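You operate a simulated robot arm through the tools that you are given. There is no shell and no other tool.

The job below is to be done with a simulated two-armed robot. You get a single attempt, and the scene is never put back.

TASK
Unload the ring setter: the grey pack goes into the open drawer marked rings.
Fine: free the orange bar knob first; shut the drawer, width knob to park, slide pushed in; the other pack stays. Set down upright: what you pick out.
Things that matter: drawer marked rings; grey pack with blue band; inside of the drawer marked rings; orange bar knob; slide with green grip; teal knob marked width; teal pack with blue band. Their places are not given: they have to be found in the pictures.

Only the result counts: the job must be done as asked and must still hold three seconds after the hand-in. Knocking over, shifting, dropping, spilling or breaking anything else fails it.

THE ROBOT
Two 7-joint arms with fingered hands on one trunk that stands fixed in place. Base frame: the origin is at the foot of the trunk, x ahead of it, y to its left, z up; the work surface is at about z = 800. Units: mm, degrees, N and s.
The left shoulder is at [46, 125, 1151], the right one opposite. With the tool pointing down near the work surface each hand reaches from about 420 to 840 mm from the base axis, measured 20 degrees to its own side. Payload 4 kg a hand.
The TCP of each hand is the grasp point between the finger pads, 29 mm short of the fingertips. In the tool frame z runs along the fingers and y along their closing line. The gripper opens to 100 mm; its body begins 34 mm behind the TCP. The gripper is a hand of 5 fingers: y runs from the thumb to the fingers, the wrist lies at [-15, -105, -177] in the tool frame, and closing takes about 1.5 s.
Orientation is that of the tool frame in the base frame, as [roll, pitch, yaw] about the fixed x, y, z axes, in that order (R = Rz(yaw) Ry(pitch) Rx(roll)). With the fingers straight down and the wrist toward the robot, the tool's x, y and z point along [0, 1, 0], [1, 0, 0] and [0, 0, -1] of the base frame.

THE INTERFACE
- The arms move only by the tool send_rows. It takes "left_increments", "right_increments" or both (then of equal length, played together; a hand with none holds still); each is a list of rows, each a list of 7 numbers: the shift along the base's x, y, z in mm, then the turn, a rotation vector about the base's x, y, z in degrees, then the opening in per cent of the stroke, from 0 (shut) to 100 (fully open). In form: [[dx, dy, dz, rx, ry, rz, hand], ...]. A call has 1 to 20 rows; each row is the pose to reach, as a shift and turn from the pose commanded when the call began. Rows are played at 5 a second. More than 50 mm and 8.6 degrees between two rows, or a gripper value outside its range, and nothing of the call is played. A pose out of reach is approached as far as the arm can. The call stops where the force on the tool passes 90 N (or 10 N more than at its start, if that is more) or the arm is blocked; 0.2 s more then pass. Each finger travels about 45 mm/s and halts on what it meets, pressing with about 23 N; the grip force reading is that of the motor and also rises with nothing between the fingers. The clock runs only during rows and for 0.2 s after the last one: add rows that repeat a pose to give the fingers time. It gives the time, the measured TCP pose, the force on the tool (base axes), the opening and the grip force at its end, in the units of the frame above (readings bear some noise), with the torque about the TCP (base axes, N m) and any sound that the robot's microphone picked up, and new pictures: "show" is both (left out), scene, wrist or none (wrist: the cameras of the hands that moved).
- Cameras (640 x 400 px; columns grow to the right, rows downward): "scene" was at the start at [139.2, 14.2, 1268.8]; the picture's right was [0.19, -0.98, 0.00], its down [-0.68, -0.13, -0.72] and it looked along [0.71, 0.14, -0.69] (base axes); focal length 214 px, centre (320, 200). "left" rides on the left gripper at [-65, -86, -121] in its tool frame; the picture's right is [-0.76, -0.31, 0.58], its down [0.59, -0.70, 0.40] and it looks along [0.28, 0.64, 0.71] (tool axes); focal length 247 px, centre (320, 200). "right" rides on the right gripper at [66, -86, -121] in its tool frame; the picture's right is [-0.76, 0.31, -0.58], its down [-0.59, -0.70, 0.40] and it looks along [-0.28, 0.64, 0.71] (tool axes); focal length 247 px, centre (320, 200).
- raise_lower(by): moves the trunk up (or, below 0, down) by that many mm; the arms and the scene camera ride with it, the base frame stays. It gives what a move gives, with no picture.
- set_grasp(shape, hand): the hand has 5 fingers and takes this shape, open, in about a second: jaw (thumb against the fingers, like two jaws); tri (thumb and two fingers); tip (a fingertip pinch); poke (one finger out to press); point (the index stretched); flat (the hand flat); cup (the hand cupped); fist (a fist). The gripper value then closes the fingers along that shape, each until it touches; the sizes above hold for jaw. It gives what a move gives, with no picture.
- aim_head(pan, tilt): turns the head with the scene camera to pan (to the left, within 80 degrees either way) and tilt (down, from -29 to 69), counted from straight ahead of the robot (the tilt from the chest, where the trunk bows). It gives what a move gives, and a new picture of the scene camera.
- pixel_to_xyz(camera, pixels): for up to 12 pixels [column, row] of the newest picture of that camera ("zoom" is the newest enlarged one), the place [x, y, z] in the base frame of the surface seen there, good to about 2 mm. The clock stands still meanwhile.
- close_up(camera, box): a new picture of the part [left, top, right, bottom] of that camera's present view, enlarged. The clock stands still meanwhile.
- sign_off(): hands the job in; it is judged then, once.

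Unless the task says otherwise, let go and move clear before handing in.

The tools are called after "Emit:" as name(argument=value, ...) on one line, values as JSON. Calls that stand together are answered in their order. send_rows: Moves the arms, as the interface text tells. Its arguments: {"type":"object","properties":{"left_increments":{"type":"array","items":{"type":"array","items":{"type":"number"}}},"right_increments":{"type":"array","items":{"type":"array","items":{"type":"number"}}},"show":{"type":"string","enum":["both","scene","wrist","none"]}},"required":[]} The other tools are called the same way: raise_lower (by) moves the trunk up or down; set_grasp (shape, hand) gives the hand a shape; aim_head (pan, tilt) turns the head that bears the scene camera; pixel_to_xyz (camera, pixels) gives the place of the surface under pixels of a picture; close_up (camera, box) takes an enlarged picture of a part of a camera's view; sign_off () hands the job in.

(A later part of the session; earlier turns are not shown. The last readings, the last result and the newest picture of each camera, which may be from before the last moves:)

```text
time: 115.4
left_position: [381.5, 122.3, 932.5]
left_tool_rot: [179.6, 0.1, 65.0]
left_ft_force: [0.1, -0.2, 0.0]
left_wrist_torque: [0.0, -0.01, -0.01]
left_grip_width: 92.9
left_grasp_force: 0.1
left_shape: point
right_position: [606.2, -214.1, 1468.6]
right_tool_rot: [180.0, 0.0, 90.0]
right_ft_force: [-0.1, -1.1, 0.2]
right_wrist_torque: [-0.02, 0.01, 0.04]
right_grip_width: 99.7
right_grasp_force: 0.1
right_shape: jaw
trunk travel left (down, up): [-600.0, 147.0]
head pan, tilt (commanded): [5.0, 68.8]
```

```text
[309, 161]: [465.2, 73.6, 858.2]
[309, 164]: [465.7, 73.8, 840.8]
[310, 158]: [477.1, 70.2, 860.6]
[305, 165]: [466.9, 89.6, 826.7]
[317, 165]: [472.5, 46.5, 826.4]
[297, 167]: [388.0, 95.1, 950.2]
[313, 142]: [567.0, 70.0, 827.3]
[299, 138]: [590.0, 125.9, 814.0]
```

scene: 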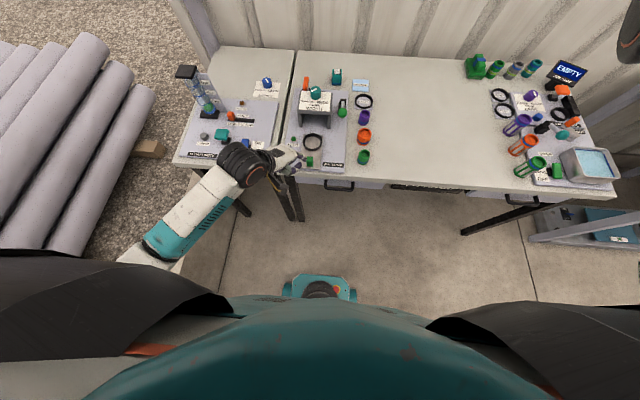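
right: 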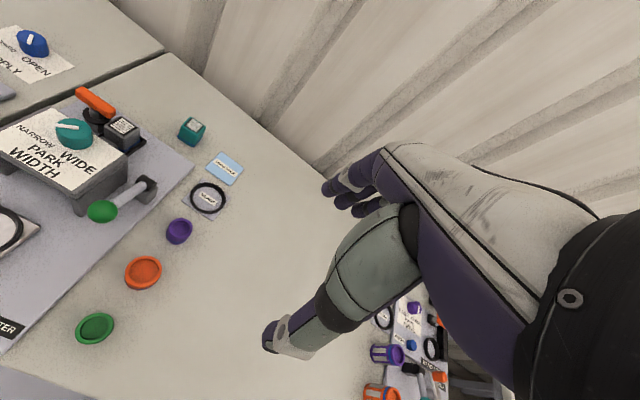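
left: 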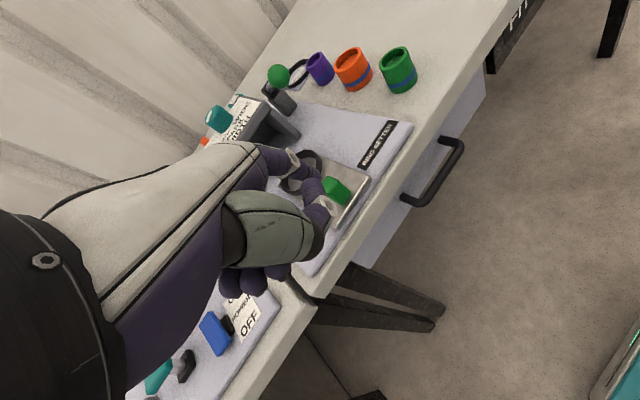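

The grip's front face is at x≈465, y≈74, z 827–860. Lower the pointing finger in front of it (tip ≈(440,74,842)).

Emit:
send_rows(left_increments=[[3, -2, -20, 0, 0, 0, 0], [7, -4, -40, 0, 0, 0, 0], [12, -6, -60, 0, 0, 0, 0], [14, -6, -77, 0, 0, 0, 0], [14, -6, -77, 0, 0, 0, 0]])

Emit:
close_up(camera="left", box=[240, 100, 420, 280])

Emit:
close_up(camera="scene", box=[250, 100, 370, 200])

```text
time: 116.6
left_position: [395.1, 115.9, 855.8]
left_tool_rot: [179.6, -0.1, 64.9]
left_ft_force: [-0.2, -0.1, -0.4]
left_wrist_torque: [-0.03, -0.01, 0.02]
left_grip_width: 93.2
left_grasp_force: 0.0
left_shape: point
right_position: [607.1, -216.0, 1469.3]
right_tool_rot: [-180.0, 0.1, 90.1]
right_ft_force: [-0.1, -1.0, -0.7]
right_wrist_torque: [0.01, 0.0, -0.01]
right_grip_width: 99.7
right_grasp_force: 0.1
right_shape: jaw
trunk travel left (down, up): [-600.0, 147.0]
head pan, tilt (commanded): [5.0, 68.8]
```

scene: 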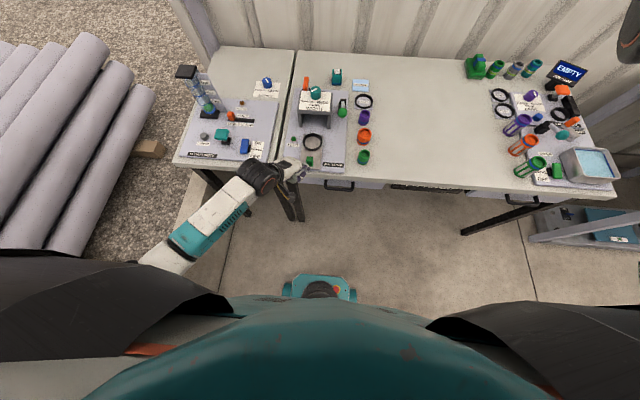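
left: 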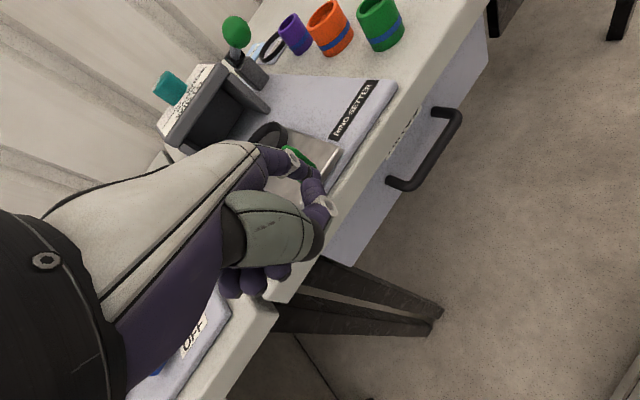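

```text
2.22 times, centred on (330, 190) of left
```

zoom: 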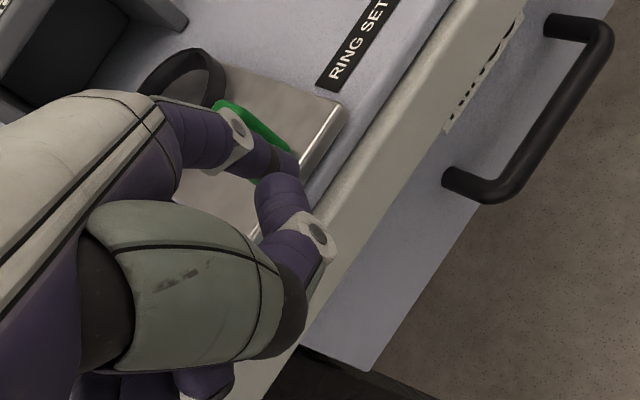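

```text
4.00 times, centred on (310, 150) of scene
```

zoom: 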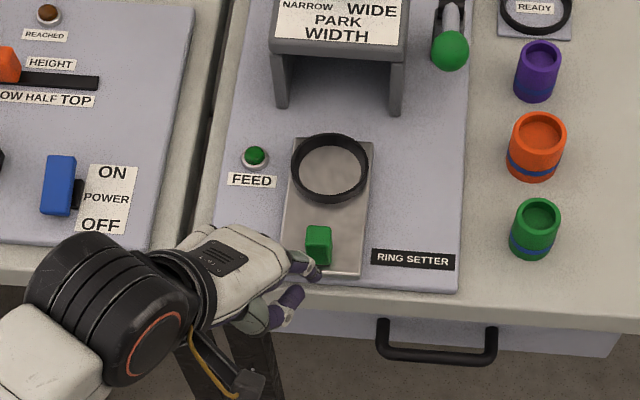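

The fingertip at (315,272) is in front of the grip. Push +x slowly and watch the ring ride along.

Emit:
send_rows(left_increments=[[5, 0, 0, 0, 0, 0, 0], [10, 0, 0, 0, 0, 0, 0], [15, 0, 0, 0, 0, 0, 0], [19, 0, 0, 0, 0, 0, 0], [23, 0, 0, 0, 0, 0, 0], [27, 0, 0, 0, 0, 0, 0], [31, 0, 0, 0, 0, 0, 0], [35, 0, 0, 0, 0, 0, 0], [40, 0, 0, 0, 0, 0, 0], [45, 0, 0, 0, 0, 0, 0], [50, 0, 0, 0, 0, 0, 0]])

Emit:
close_up(camera="scene", box=[250, 80, 370, 180])

```text
time: 119.0
left_position: [443.7, 115.4, 855.4]
left_tool_rot: [179.7, 0.1, 64.9]
left_ft_force: [-0.5, -0.4, -0.5]
left_wrist_torque: [0.01, -0.03, -0.04]
left_grip_width: 93.0
left_grasp_force: 0.1
left_shape: point
right_position: [607.4, -215.7, 1469.3]
right_tool_rot: [180.0, 0.0, 90.1]
right_ft_force: [0.4, 0.0, 0.4]
right_wrist_torque: [-0.01, 0.01, -0.01]
right_grip_width: 99.9
right_grasp_force: 0.0
right_shape: jaw
trunk travel left (down, up): [-600.0, 147.0]
head pan, tilt (commanded): [5.0, 68.8]
```

scene: 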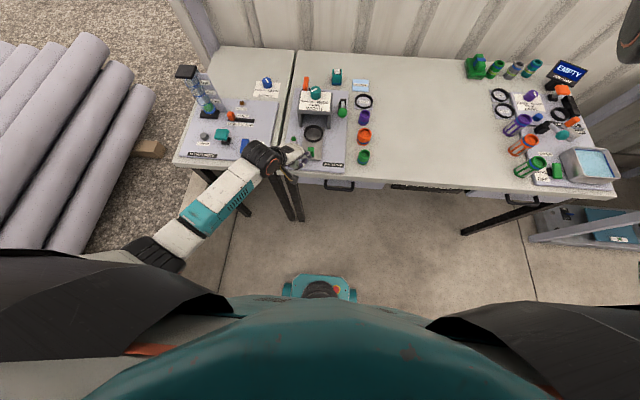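
left: 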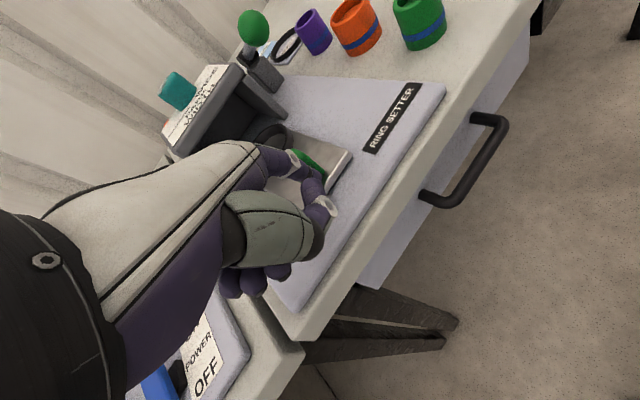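

```text
4.00 times, centred on (310, 130) of scene
```

zoom: 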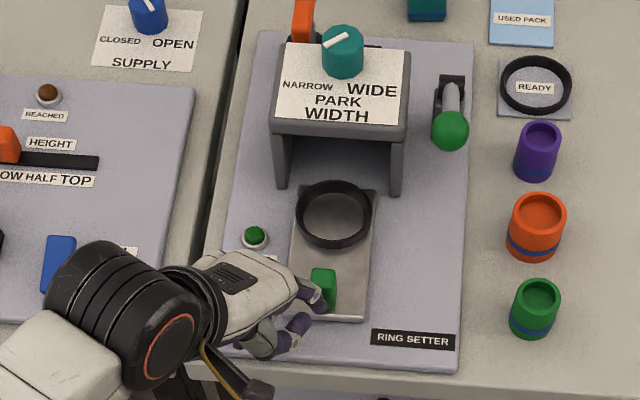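

The slide moves smoothly with the ring on it. Continue pushing.

Emit:
send_rows(left_increments=[[4, 0, 0, 0, 0, 0, 0], [9, 0, 0, 0, 0, 0, 0], [14, 0, 0, 0, 0, 0, 0], [19, 0, 0, 0, 0, 0, 0], [24, 0, 0, 0, 0, 0, 0], [29, 0, 0, 0, 0, 0, 0], [34, 0, 0, 0, 0, 0, 0], [39, 0, 0, 0, 0, 0, 0], [44, 0, 0, 0, 0, 0, 0], [48, 0, 0, 0, 0, 0, 0]])

Emit:
close_up(camera="scene", box=[250, 80, 370, 180])

```text
time: 121.2
left_position: [494.5, 116.7, 856.2]
left_tool_rot: [179.6, 0.1, 64.9]
left_ft_force: [-0.2, 0.1, -0.3]
left_wrist_torque: [0.02, 0.05, -0.02]
left_grip_width: 93.2
left_grasp_force: 0.0
left_shape: point
right_position: [607.5, -215.4, 1468.8]
right_tool_rot: [-180.0, 0.0, 90.0]
right_ft_force: [-0.4, 0.8, -1.0]
right_wrist_torque: [0.01, 0.01, -0.01]
right_grip_width: 99.8
right_grasp_force: 0.1
right_shape: jaw
trunk travel left (down, up): [-600.0, 147.0]
head pan, tilt (commanded): [5.0, 68.8]
```

scene: 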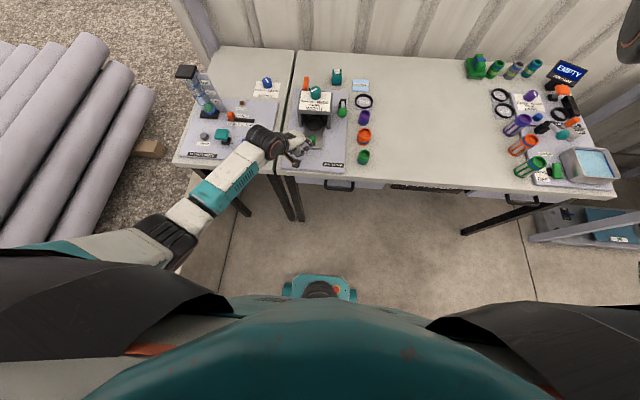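
left: 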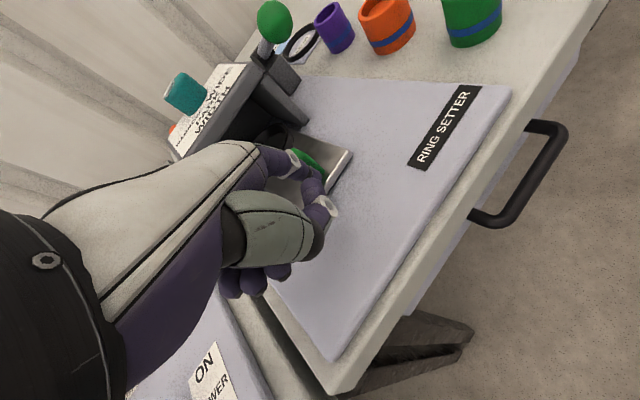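

```text
4.00 times, centred on (310, 130) of scene
```

zoom: 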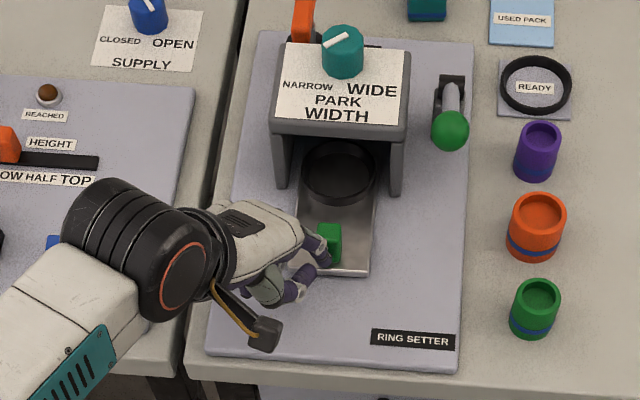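

Ring is now entering the bridge. Keep going, shifting 4 mm right to stay centred on the grip.

Emit:
send_rows(left_increments=[[4, -1, 0, 0, 0, 0, 0], [9, -3, 0, 0, 0, 0, 0], [14, -4, 0, 0, 0, 0, 0], [18, -4, 0, 0, 0, 0, 0], [22, -4, 0, 0, 0, 0, 0], [26, -4, 0, 0, 0, 0, 0], [30, -4, 0, 0, 0, 0, 0]])

Emit:
close_up(camera="scene", box=[250, 80, 370, 180])

```text
time: 122.8
left_position: [521.8, 112.4, 855.7]
left_tool_rot: [179.6, 0.1, 65.0]
left_ft_force: [-5.5, -0.3, 1.7]
left_wrist_torque: [-0.05, 0.03, -0.25]
left_grip_width: 93.1
left_grasp_force: 0.0
left_shape: point
right_position: [606.9, -214.8, 1470.0]
right_tool_rot: [-180.0, 0.0, 90.1]
right_ft_force: [1.1, -0.4, -0.7]
right_wrist_torque: [0.02, 0.0, -0.03]
right_grip_width: 99.7
right_grasp_force: 0.0
right_shape: jaw
trunk travel left (down, up): [-600.0, 147.0]
head pan, tilt (commanded): [5.0, 68.8]
```

scene: 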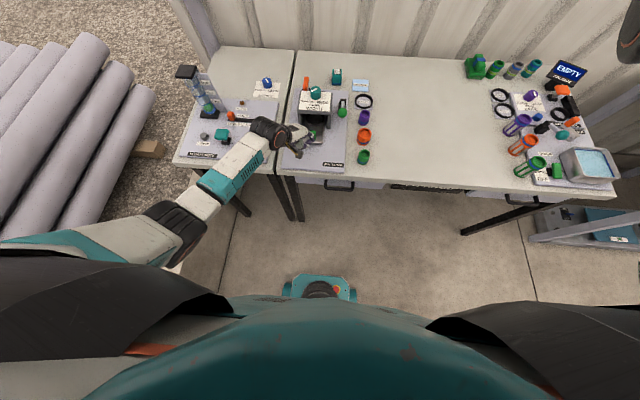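
left: 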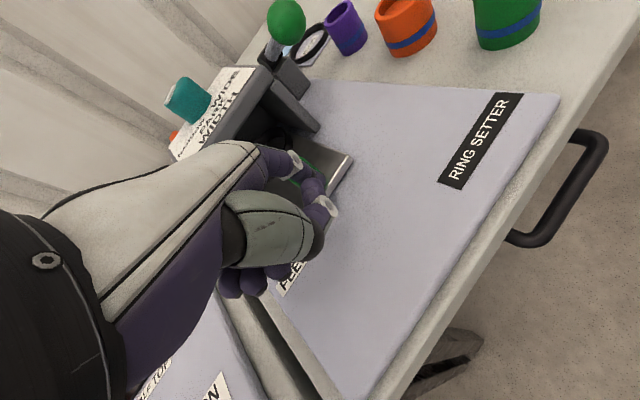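

```text
4.00 times, centred on (310, 130) of scene
```

zoom: 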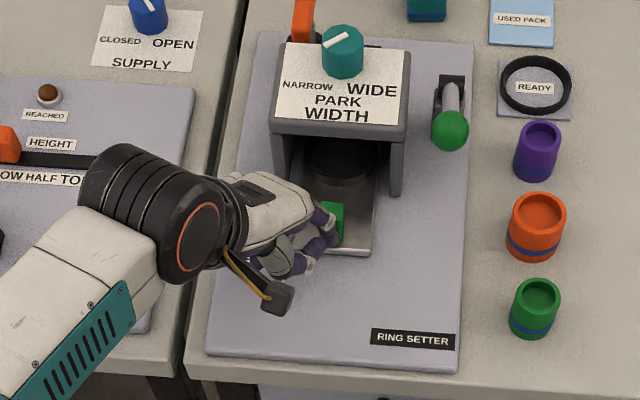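

Force rose to 5.5 N, probably the slide's stop. Push 3 mm more to confirm.

Emit:
send_rows(left_increments=[[1, 0, 0, 0, 0, 0, 0], [2, 0, 0, 0, 0, 0, 0], [3, 0, 0, 0, 0, 0, 0], [3, 0, 0, 0, 0, 0, 0]], show="none")

```text
time: 123.8
left_position: [525.5, 111.5, 856.0]
left_tool_rot: [179.6, 0.0, 64.9]
left_ft_force: [-8.1, -1.7, 2.5]
left_wrist_torque: [-0.09, 0.01, -0.4]
left_grip_width: 92.8
left_grasp_force: 0.0
left_shape: point
right_position: [606.2, -216.7, 1469.9]
right_tool_rot: [180.0, 0.0, 90.1]
right_ft_force: [0.0, -0.3, -1.0]
right_wrist_torque: [0.02, 0.0, 0.02]
right_grip_width: 99.6
right_grasp_force: 0.0
right_shape: jaw
trunk travel left (down, up): [-600.0, 147.0]
head pan, tilt (commanded): [5.0, 68.8]
```

Emit:
send_rows(left_increments=[[2, 0, 0, 0, 0, 0, 0], [4, 0, 0, 0, 0, 0, 0], [6, 0, 0, 0, 0, 0, 0], [6, 0, 0, 0, 0, 0, 0]])

Emit:
close_up(camera="scene", box=[280, 90, 350, 150])

```text
time: 124.8
left_position: [530.4, 112.1, 857.2]
left_tool_rot: [179.6, 0.1, 64.9]
left_ft_force: [-12.2, -2.2, 2.4]
left_wrist_torque: [-0.15, 0.1, -0.5]
left_grip_width: 93.0
left_grasp_force: 0.0
left_shape: point
right_position: [605.0, -215.5, 1469.9]
right_tool_rot: [180.0, 0.0, 90.1]
right_ft_force: [-1.0, -0.7, 0.3]
right_wrist_torque: [0.03, 0.02, -0.01]
right_grip_width: 99.9
right_grasp_force: 0.0
right_shape: jaw
trunk travel left (down, up): [-600.0, 147.0]
head pan, tilt (commanded): [5.0, 68.8]
```

scene: 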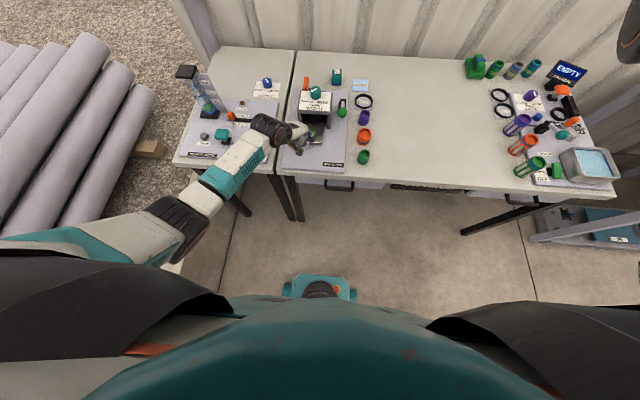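
left: 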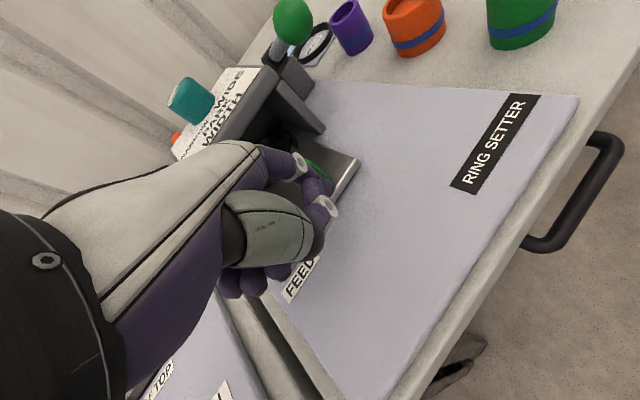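

```text
6.67 times, centred on (315, 120) of scene
```

zoom: 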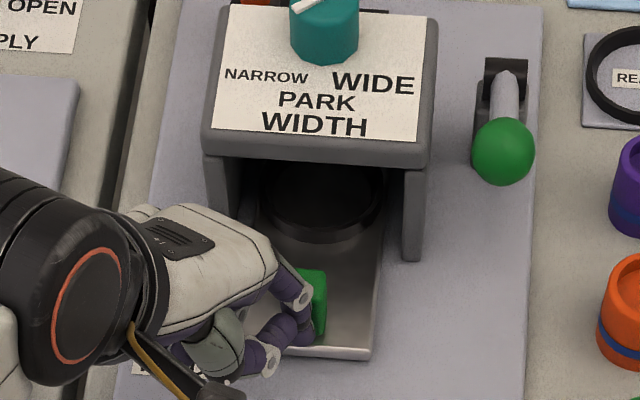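

The slide's front edge hasn't moved between the last two pictures while the force rose, so it seems at its stop, with the finger slipping to the grip's left. Back off a bit and measure.

Emit:
send_rows(left_increments=[[-8, 2, 0, 0, 0, 0, 0], [-20, 4, 0, 0, 0, 0, 0], [-40, 4, 10, 0, 0, 0, 0], [-60, 4, 40, 0, 0, 0, 0], [-75, 4, 75, 0, 0, 0, 0], [-75, 4, 75, 0, 0, 0, 0]])

Emit:
close_up(camera="scene", box=[280, 80, 350, 150])

Emit:
pixel_to_xyz(camera="zoom", pixels=[[310, 330], [310, 365], [365, 390], [340, 395], [330, 280], [370, 290], [260, 330], [370, 360], [240, 230], [420, 230]])

```text
time: 126.2
left_position: [456.6, 116.5, 931.3]
left_tool_rot: [179.7, 0.1, 65.0]
left_ft_force: [-0.1, -0.1, 0.3]
left_wrist_torque: [0.0, 0.01, -0.02]
left_grip_width: 93.3
left_grasp_force: 0.1
left_shape: point
right_position: [607.2, -214.8, 1469.1]
right_tool_rot: [179.9, -0.1, 90.2]
right_ft_force: [-0.4, 0.2, 0.2]
right_wrist_torque: [0.05, -0.03, -0.03]
right_grip_width: 99.9
right_grasp_force: 0.1
right_shape: jaw
trunk travel left (down, up): [-600.0, 147.0]
head pan, tilt (commanded): [5.0, 68.8]
```

scene: 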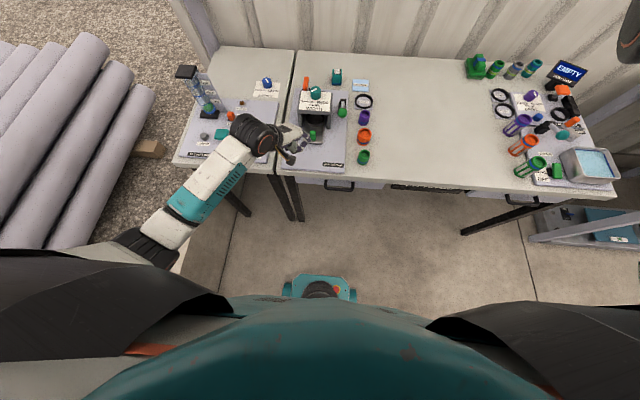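
left: 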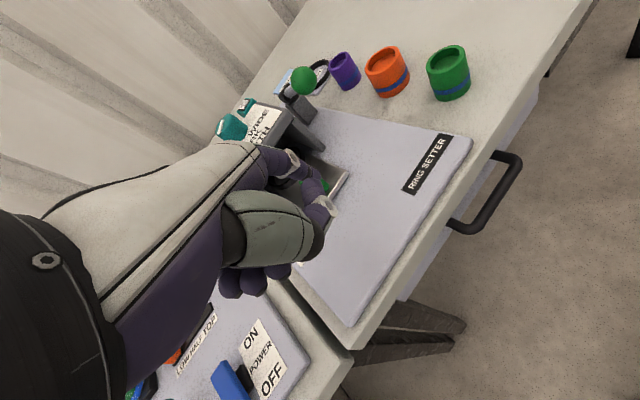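

```text
5.71 times, centred on (315, 115) of scene
```

zoom: 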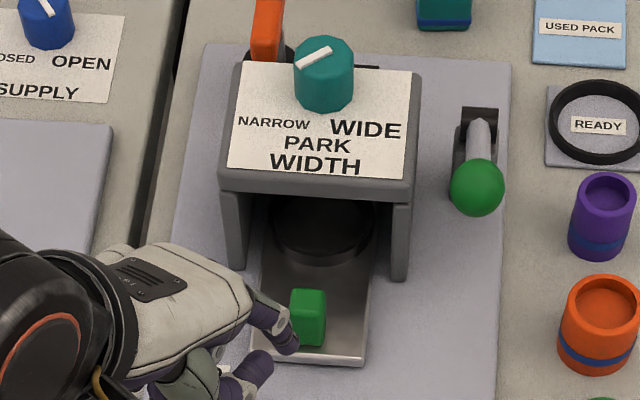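

```text
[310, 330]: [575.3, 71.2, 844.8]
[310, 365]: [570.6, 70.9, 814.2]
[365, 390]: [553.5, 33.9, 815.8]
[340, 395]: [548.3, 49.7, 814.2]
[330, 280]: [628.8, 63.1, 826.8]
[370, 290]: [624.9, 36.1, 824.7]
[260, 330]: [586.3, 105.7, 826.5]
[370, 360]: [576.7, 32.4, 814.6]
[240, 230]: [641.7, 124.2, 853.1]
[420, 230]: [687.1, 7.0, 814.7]
```

The grip's front moved 465→575 (110 mm) and the ring is centred under the bridge, so the slide is fully in. Now the width knob: raise the hand, switch to tri, and lower the trunk for reach.

Emit:
send_rows(left_increments=[[0, 5, 30, 0, 0, 0, 0], [0, 10, 65, 0, 0, 0, 0], [0, 10, 100, 0, 0, 0, 0], [0, 10, 135, 0, 0, 0, 0], [0, 10, 170, 0, 0, 0, 0], [0, 10, 200, 0, 0, 0, 0], [0, 10, 200, 0, 0, 0, 0]], show="none")

Emit:
set_grasp(hand="left", shape="tri")

Emit:
raise_lower(by=-120)

Emit:
aim_head(pan=5, tilt=52)

```text
time: 127.8
left_position: [459.0, 126.7, 1131.0]
left_tool_rot: [179.7, 0.1, 64.9]
left_ft_force: [0.3, 0.3, 0.0]
left_wrist_torque: [0.01, 0.01, 0.01]
left_grip_width: 92.8
left_grasp_force: 0.0
left_shape: point
right_position: [608.1, -215.2, 1470.2]
right_tool_rot: [-180.0, 0.0, 90.0]
right_ft_force: [-0.2, 0.3, 0.3]
right_wrist_torque: [-0.02, -0.02, 0.01]
right_grip_width: 99.8
right_grasp_force: 0.1
right_shape: jaw
trunk travel left (down, up): [-600.0, 147.0]
head pan, tilt (commanded): [5.0, 68.8]
```

```text
time: 128.7
left_position: [458.9, 125.1, 1131.3]
left_tool_rot: [179.7, 0.1, 64.9]
left_ft_force: [0.6, 0.0, -0.1]
left_wrist_torque: [0.03, 0.02, -0.02]
left_grip_width: 100.0
left_grasp_force: 0.0
left_shape: tri
right_position: [606.8, -215.0, 1468.6]
right_tool_rot: [-180.0, 0.0, 90.1]
right_ft_force: [0.3, 0.1, 0.4]
right_wrist_torque: [0.02, -0.02, 0.04]
right_grip_width: 99.6
right_grasp_force: 0.0
right_shape: jaw
trunk travel left (down, up): [-600.0, 147.0]
head pan, tilt (commanded): [5.0, 68.8]
```

```text
time: 130.2
left_position: [456.3, 125.3, 1011.9]
left_tool_rot: [179.5, 0.1, 64.9]
left_ft_force: [0.5, -0.2, 0.1]
left_wrist_torque: [-0.01, 0.01, 0.02]
left_grip_width: 100.0
left_grasp_force: 0.1
left_shape: tri
right_position: [606.6, -213.5, 1350.1]
right_tool_rot: [-180.0, 0.0, 90.0]
right_ft_force: [0.2, -0.4, -0.2]
right_wrist_torque: [-0.01, -0.01, -0.01]
right_grip_width: 99.9
right_grasp_force: 0.1
right_shape: jaw
trunk travel left (down, up): [-480.0, 267.0]
head pan, tilt (commanded): [5.0, 68.8]
```

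```text
time: 131.0
left_position: [458.9, 125.7, 1009.7]
left_tool_rot: [179.6, 0.0, 64.9]
left_ft_force: [-0.3, 1.0, -0.7]
left_wrist_torque: [0.01, 0.04, 0.0]
left_grip_width: 99.8
left_grasp_force: 0.0
left_shape: tri
right_position: [606.7, -215.3, 1350.3]
right_tool_rot: [179.9, -0.1, 90.2]
right_ft_force: [-0.2, 0.3, 0.8]
right_wrist_torque: [-0.01, 0.0, 0.0]
right_grip_width: 99.8
right_grasp_force: 0.1
right_shape: jaw
trunk travel left (down, up): [-480.0, 267.0]
head pan, tilt (commanded): [5.0, 52.0]
```

scene: 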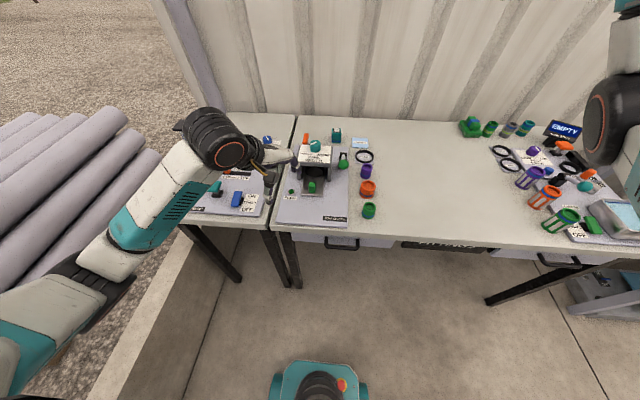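

Hand is over the front; move above the knob at about (711, 75) with yaw 65, opening 64 %, staying at z≈1010.

Emit:
send_rows(left_increments=[[40, -8, 15, 0, 0, 0, 64], [80, -16, 25, 0, 0, 0, 64], [120, -25, 25, 0, 0, 0, 64], [160, -34, 25, 0, 0, 0, 64], [200, -42, 20, 0, 0, 0, 64], [240, -50, 10, 0, 0, 0, 64], [252, -51, 0, 0, 0, 0, 64], [252, -51, 0, 0, 0, 0, 64]])

Emit:
close_up(camera="left", box=[230, 150, 470, 380])

```text
time: 132.8
left_position: [711.3, 73.4, 1011.0]
left_tool_rot: [179.6, 0.1, 64.9]
left_ft_force: [0.2, 0.1, -0.1]
left_wrist_torque: [-0.04, 0.01, 0.0]
left_grip_width: 64.1
left_grasp_force: 0.1
left_shape: tri
right_position: [607.8, -214.8, 1349.3]
right_tool_rot: [180.0, 0.0, 90.2]
right_ft_force: [0.1, 0.1, -0.4]
right_wrist_torque: [0.0, -0.01, 0.01]
right_grip_width: 99.5
right_grasp_force: 0.0
right_shape: jaw
trunk travel left (down, up): [-480.0, 267.0]
head pan, tilt (commanded): [5.0, 52.0]
```

scene: 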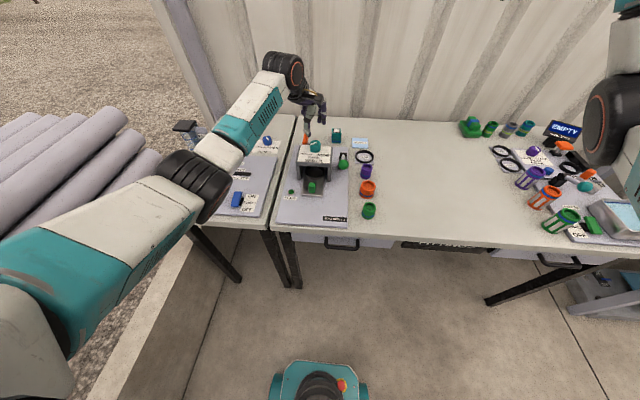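
left: 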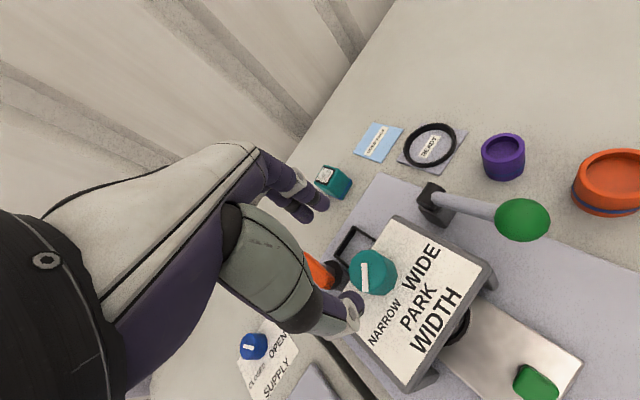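

```text
1.74 times, centred on (350, 265) of left
```

zoom: 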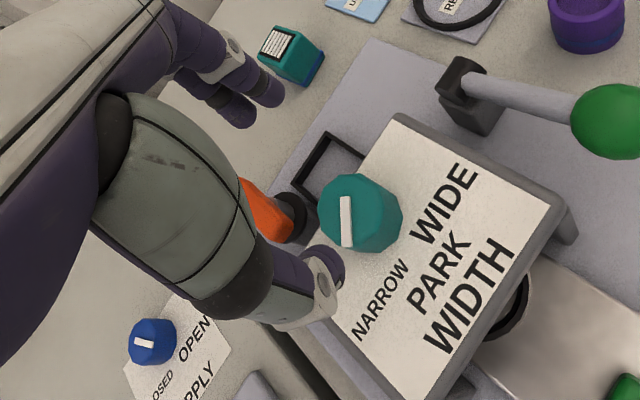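

Emit:
close_up(camera="left", box=[335, 235, 415, 305])

```text
5.71 times, centred on (375, 270) of left
```

zoom: 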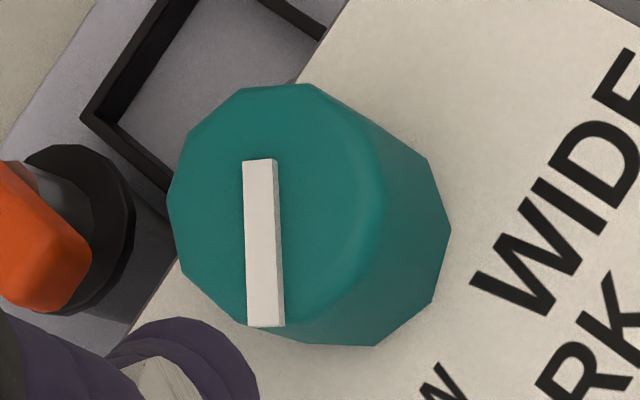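

Emit:
pixel_to_xyz(camera="zoom", pixels=[[172, 200], [185, 270], [190, 135], [235, 92], [305, 90], [355, 130], [375, 190], [365, 260], [325, 305], [260, 163], [266, 322], [275, 205]])

```text
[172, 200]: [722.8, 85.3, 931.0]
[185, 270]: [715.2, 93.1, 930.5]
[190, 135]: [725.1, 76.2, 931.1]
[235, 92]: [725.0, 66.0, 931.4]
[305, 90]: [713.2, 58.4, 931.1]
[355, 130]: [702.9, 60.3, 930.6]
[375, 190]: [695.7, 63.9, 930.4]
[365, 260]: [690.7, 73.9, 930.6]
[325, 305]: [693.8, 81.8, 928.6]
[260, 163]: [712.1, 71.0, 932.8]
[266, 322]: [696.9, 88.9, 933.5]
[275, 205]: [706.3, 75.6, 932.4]
```

Knob centre is (708.5, 75.8), radius ≈18; mark is ~49° from PARK. Centre the hand and descend to TCP z≈938.

Emit:
send_rows(left_increments=[[-3, 2, -15, 0, 0, 0, 64], [-3, 2, -32, 0, 0, 0, 64], [-3, 2, -48, 0, 0, 0, 64], [-3, 2, -60, 0, 0, 0, 64], [-3, 2, -68, 0, 0, 0, 64], [-3, 2, -73, 0, 0, 0, 64], [-3, 2, -73, 0, 0, 0, 64]])

Emit:
close_up(camera="left", box=[230, 150, 470, 380])

Emit:
close_up(camera="scene", box=[260, 80, 380, 200])

```text
time: 134.4
left_position: [707.2, 78.0, 937.8]
left_tool_rot: [179.5, 0.2, 64.8]
left_ft_force: [-0.4, -0.7, 0.0]
left_wrist_torque: [0.0, 0.05, 0.01]
left_grip_width: 64.3
left_grasp_force: 0.0
left_shape: tri
right_position: [607.4, -214.8, 1349.1]
right_tool_rot: [-180.0, -0.1, 90.1]
right_ft_force: [0.5, -0.1, 0.2]
right_wrist_torque: [0.01, 0.02, 0.01]
right_grip_width: 99.8
right_grasp_force: 0.0
right_shape: jaw
trunk travel left (down, up): [-480.0, 267.0]
head pan, tilt (commanded): [5.0, 52.0]
```

scene: 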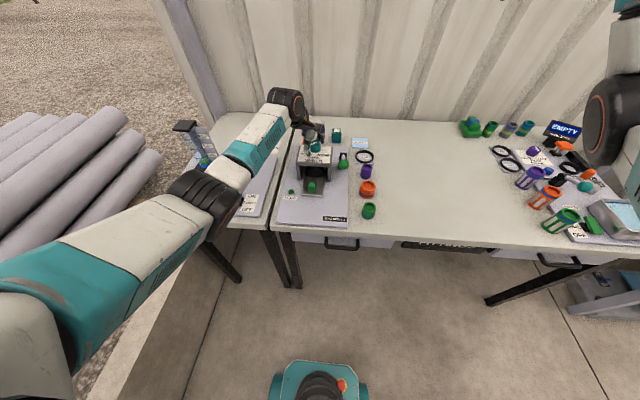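
left: 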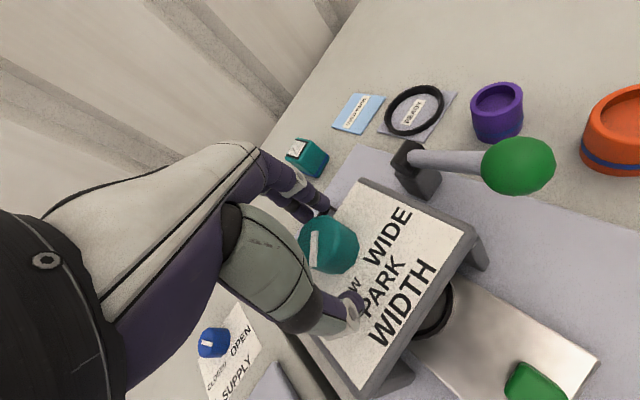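

```text
1.74 times, centred on (350, 265) of left
```

zoom: 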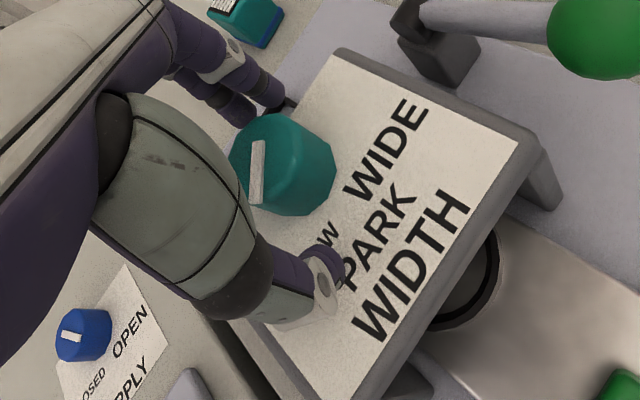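

```text
3.33 times, centred on (320, 140) of scene
```

zoom: 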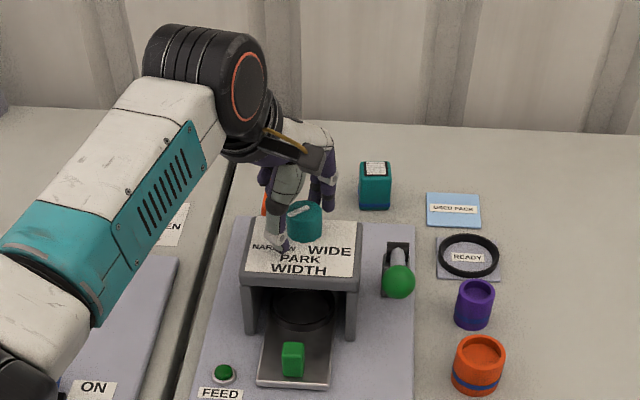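

The knob sits between thumb and fingers. Close on it.

Emit:
send_rows(left_increments=[[1, -2, 0, 0, 0, 0, 55], [1, -2, 0, 0, 0, 0, 47], [1, -2, 0, 0, 0, 0, 40], [1, -2, 0, 0, 0, 0, 34], [1, -2, 0, 0, 0, 0, 25], [1, -2, 0, 0, 0, 0, 15], [1, -2, 0, 0, 0, 0, 10], [1, -2, 0, 0, 0, 0, 10], [1, -2, 0, 0, 0, 0, 10]])

Emit:
close_up(camera="left", box=[230, 150, 470, 380])

```text
time: 136.4
left_position: [707.9, 75.3, 939.1]
left_tool_rot: [179.6, 0.0, 64.8]
left_ft_force: [0.0, -1.0, -0.3]
left_wrist_torque: [-0.05, -0.03, 0.02]
left_grip_width: 29.9
left_grasp_force: 23.5
left_shape: tri
right_position: [607.7, -214.4, 1349.0]
right_tool_rot: [-179.9, 0.0, 90.0]
right_ft_force: [-0.3, -0.4, -0.3]
right_wrist_torque: [-0.03, 0.0, 0.0]
right_grip_width: 99.5
right_grasp_force: 0.1
right_shape: jaw
trunk travel left (down, up): [-480.0, 267.0]
head pan, tilt (commanded): [5.0, 52.0]
```

scene: 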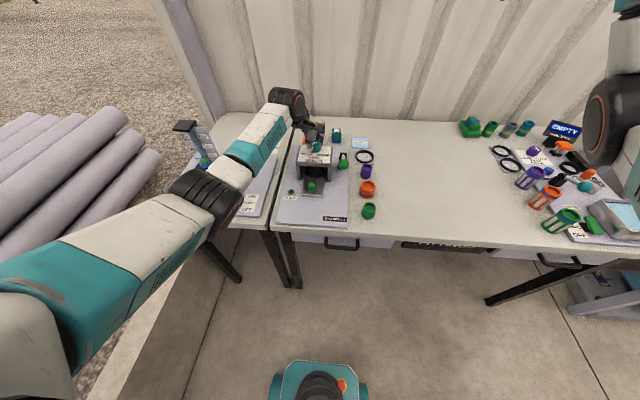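
left: 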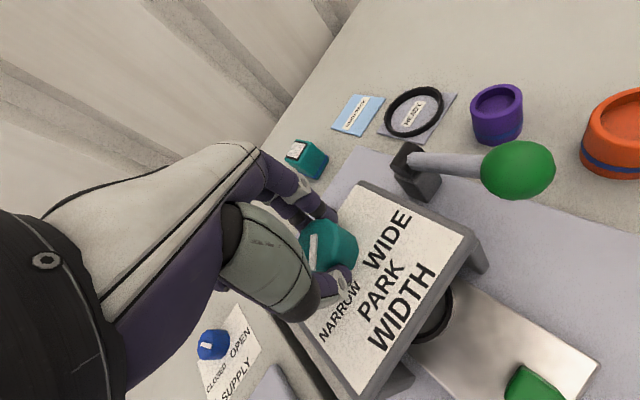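

```text
1.74 times, centred on (350, 265) of left
```

zoom: 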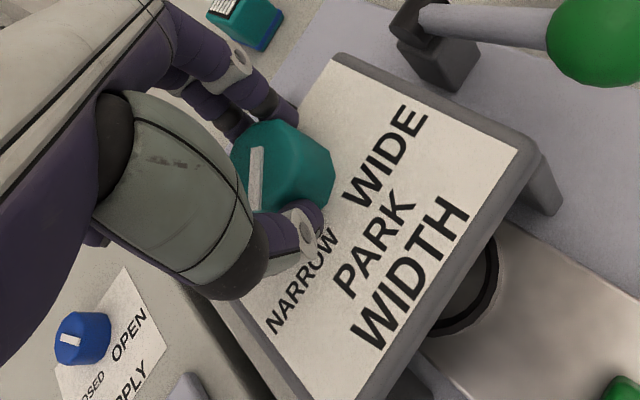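

Gripped (23.5 N). Turn +z (toward PARK) by 24° first and check.

Emit:
send_rows(left_increments=[[0, 0, 0, 0, 0, 6, 10], [0, 0, 0, 0, 0, 12, 10], [0, 0, 0, 0, 0, 18, 10], [0, 0, 0, 0, 0, 24, 10], [0, 0, 0, 0, 0, 24, 10]])

Emit:
close_up(camera="left", box=[230, 150, 470, 380])

```text
time: 137.6
left_position: [708.9, 74.7, 938.0]
left_tool_rot: [179.7, 0.0, 89.0]
left_ft_force: [4.1, -3.4, 1.3]
left_wrist_torque: [-0.08, -0.12, -0.02]
left_grip_width: 29.5
left_grasp_force: 23.3
left_shape: tri
right_position: [607.9, -215.4, 1349.0]
right_tool_rot: [-179.9, 0.1, 90.1]
right_ft_force: [-0.2, -0.4, 0.2]
right_wrist_torque: [0.02, -0.01, 0.0]
right_grip_width: 99.9
right_grasp_force: 0.0
right_shape: jaw
trunk travel left (down, up): [-480.0, 267.0]
head pan, tilt (commanded): [5.0, 52.0]
```

scene: 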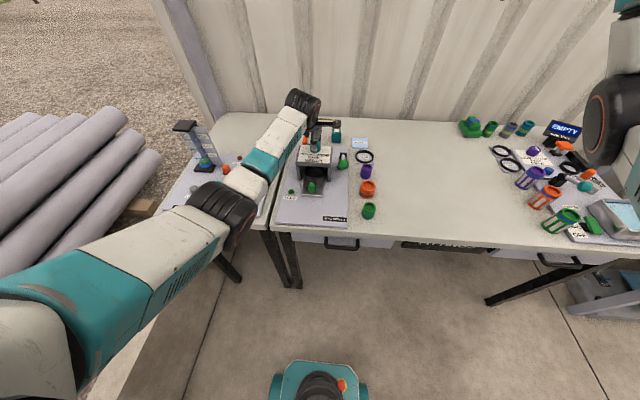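
left: 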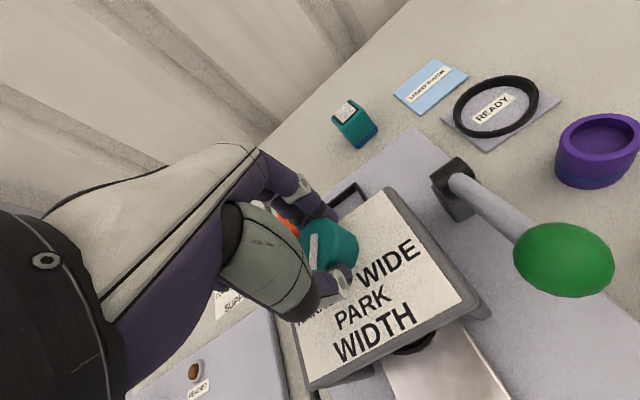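

```text
1.74 times, centred on (350, 265) of left
```

zoom: 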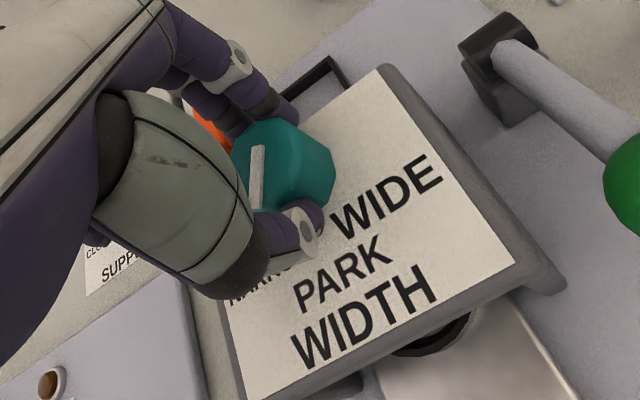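

The knob turns with the hand. Turn another 25°.

Emit:
send_rows(left_increments=[[0, 0, 0, 0, 0, 6, 10], [0, 0, 0, 0, 0, 12, 10], [0, 0, 0, 0, 0, 18, 10], [0, 0, 0, 0, 0, 25, 10], [0, 0, 0, 0, 0, 25, 10]])

Emit:
close_up(camera="left", box=[270, 190, 410, 310])

Emit:
close_up(camera="scene", box=[280, 110, 350, 170])

```text
time: 138.8
left_position: [707.5, 75.3, 938.6]
left_tool_rot: [179.6, -0.1, 114.0]
left_ft_force: [5.6, -4.6, 0.3]
left_wrist_torque: [-0.09, -0.11, -0.03]
left_grip_width: 29.4
left_grasp_force: 23.0
left_shape: tri
right_position: [608.1, -216.0, 1347.1]
right_tool_rot: [-179.9, 0.0, 90.1]
right_ft_force: [0.2, 0.8, 0.9]
right_wrist_torque: [-0.01, 0.01, 0.03]
right_grip_width: 99.6
right_grasp_force: 0.1
right_shape: jaw
trunk travel left (down, up): [-480.0, 267.0]
head pan, tilt (commanded): [5.0, 52.0]
```

scene: 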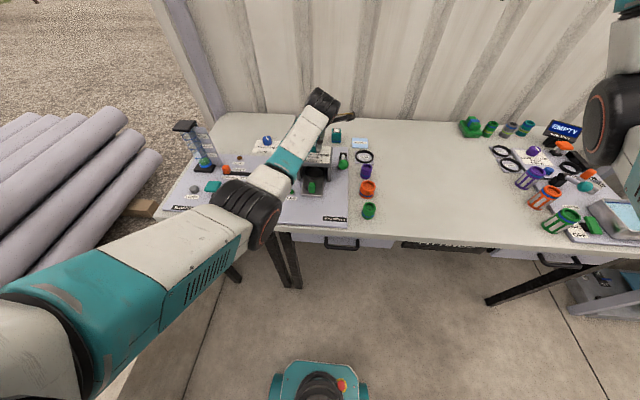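
left: 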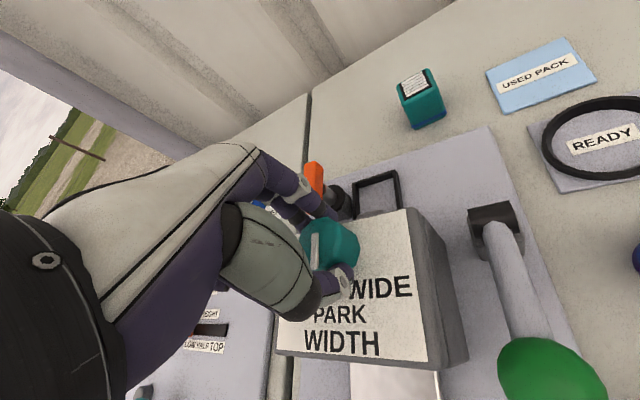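

```text
3.33 times, centred on (340, 250) of left
```

zoom: 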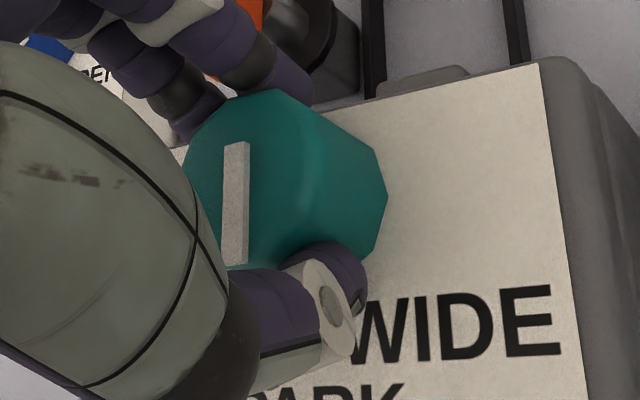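

```text
6.67 times, centred on (315, 140) of scene
```

zoom: 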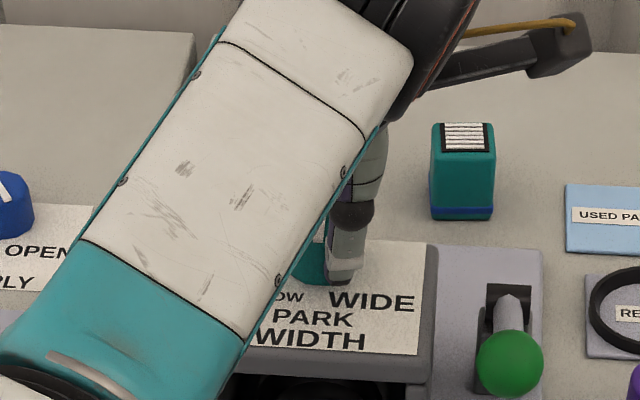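

Emit:
pixel_to_xyz(camera="left", pixels=[[310, 236], [309, 250], [309, 265], [312, 240], [312, 262]])

Emit:
close_up(camera="left", box=[290, 215, 360, 275])

Emit:
pixel_to_xyz(camera="zoom", pixels=[[215, 170], [215, 190], [213, 280], [212, 310], [205, 240], [225, 240], [210, 330]])

```text
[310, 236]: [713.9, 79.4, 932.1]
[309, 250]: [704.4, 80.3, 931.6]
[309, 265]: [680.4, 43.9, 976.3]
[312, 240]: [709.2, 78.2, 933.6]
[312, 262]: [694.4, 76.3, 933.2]
```

```text
6.67 times, centred on (325, 245) of left
```

zoom: 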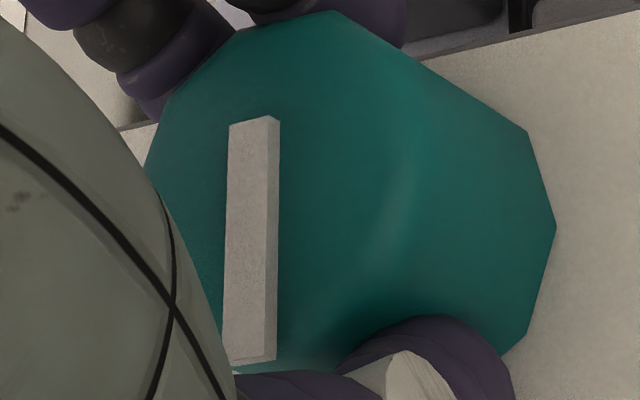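

```text
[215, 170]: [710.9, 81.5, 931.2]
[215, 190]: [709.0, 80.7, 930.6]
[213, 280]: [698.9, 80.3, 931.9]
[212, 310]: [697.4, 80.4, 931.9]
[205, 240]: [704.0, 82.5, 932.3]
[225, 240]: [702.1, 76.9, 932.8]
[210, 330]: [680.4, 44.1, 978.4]
```

Emit:
pixel_to_xyz(camera="zoom", pixels=[[250, 130], [250, 180], [248, 240], [247, 300], [245, 350], [232, 250], [272, 250]])

```text
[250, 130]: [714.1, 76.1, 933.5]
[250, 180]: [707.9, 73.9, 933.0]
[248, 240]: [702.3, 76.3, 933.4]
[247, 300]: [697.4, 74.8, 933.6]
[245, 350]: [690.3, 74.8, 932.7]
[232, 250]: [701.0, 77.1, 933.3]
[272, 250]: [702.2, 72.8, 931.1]
```

The mark now runs from (714,76) to (690,75), i.e. straight toward PARK. Release the knob and rise.

Emit:
send_rows(left_increments=[[0, 0, 0, 0, 0, 0, 32], [0, 0, 0, 0, 0, 0, 38], [0, 0, 0, 0, 0, 0, 46], [0, 0, 0, 0, 0, 0, 56], [0, 0, 0, 0, 0, 0, 66], [0, 0, 0, 0, 0, 0, 66], [0, 0, 12, 0, 0, 0, 66], [0, 0, 30, 0, 0, 0, 66], [0, 0, 55, 0, 0, 0, 66], [0, 0, 85, 0, 0, 0, 66], [0, 0, 110, 0, 0, 0, 66], [0, 0, 110, 0, 0, 0, 66]])

Emit:
close_up(camera="left", box=[270, 190, 450, 330])

```text
time: 141.4
left_position: [708.1, 75.7, 1048.3]
left_tool_rot: [179.6, 0.0, 113.9]
left_ft_force: [-0.3, -0.3, 0.2]
left_wrist_torque: [-0.02, 0.0, -0.01]
left_grip_width: 65.9
left_grasp_force: 0.0
left_shape: tri
right_position: [607.8, -215.2, 1349.2]
right_tool_rot: [-179.9, 0.0, 90.2]
right_ft_force: [0.1, 0.5, -0.4]
right_wrist_torque: [0.01, 0.0, 0.01]
right_grip_width: 100.0
right_grasp_force: 0.0
right_shape: jaw
trunk travel left (down, up): [-480.0, 267.0]
head pan, tilt (commanded): [5.0, 52.0]
```

scene: 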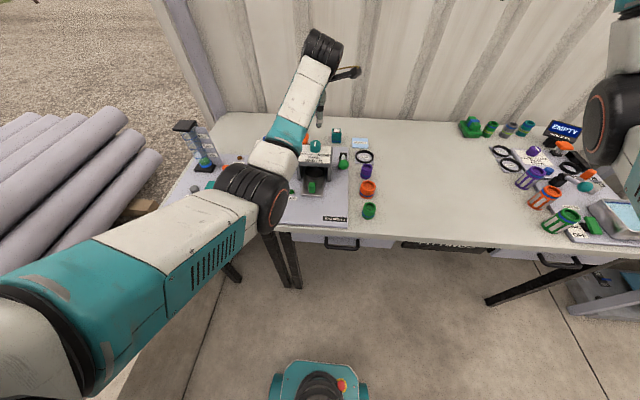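
left: 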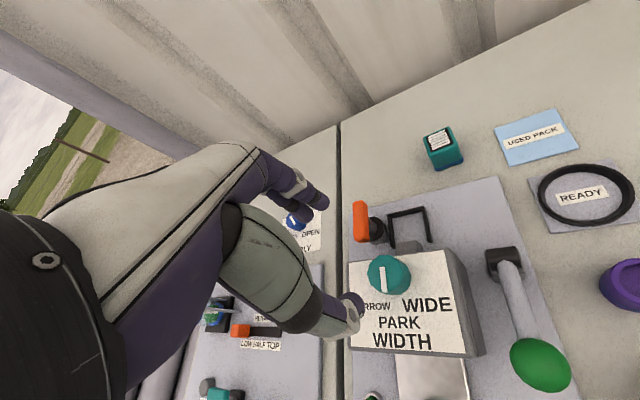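

```text
2.86 times, centred on (360, 260) of left
```

zoom: 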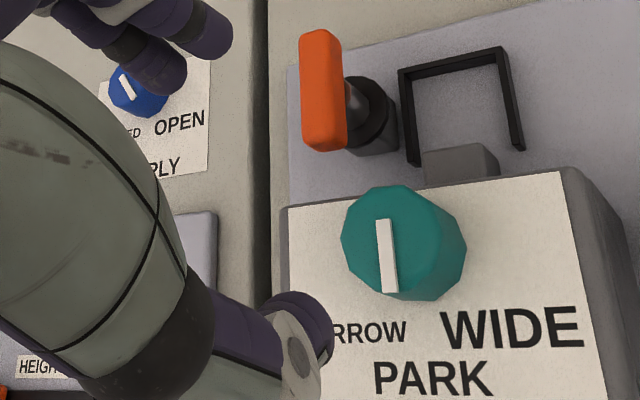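

Released. Check the mark's direction accurately.

Emit:
close_up(camera="left", box=[355, 245, 425, 305])

Emit:
pixel_to_xyz(camera="left", pixels=[[382, 268], [383, 274], [383, 280], [384, 286], [384, 290], [400, 322], [368, 275], [404, 265]])

```text
6.67 times, centred on (390, 275) of left
```

zoom: 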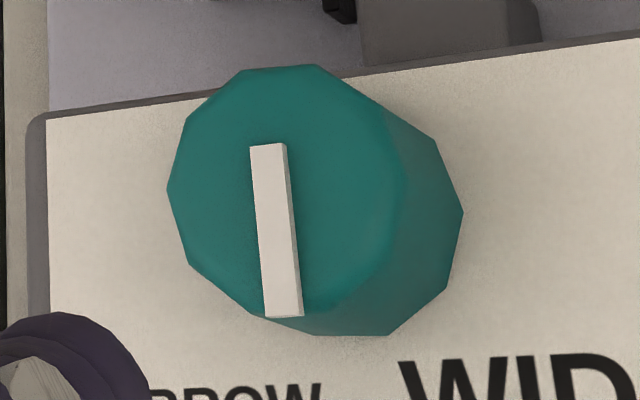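

```text
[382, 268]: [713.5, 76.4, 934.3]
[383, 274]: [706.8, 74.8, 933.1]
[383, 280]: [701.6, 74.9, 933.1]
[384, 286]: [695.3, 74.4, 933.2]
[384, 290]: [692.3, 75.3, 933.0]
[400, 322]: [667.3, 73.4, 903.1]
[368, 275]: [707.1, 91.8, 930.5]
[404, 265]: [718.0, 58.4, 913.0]
```

Emit:
pixel_to_xyz(camera="zoom", pixels=[[267, 150], [270, 180], [274, 220], [279, 260], [283, 300], [283, 312], [170, 190], [395, 230], [285, 70]])

```text
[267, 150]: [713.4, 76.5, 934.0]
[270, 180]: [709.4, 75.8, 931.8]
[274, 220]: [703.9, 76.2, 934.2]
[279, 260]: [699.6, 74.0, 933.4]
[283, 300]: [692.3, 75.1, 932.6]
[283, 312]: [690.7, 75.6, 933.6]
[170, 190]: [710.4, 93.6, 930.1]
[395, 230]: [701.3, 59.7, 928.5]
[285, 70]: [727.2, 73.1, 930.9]
```

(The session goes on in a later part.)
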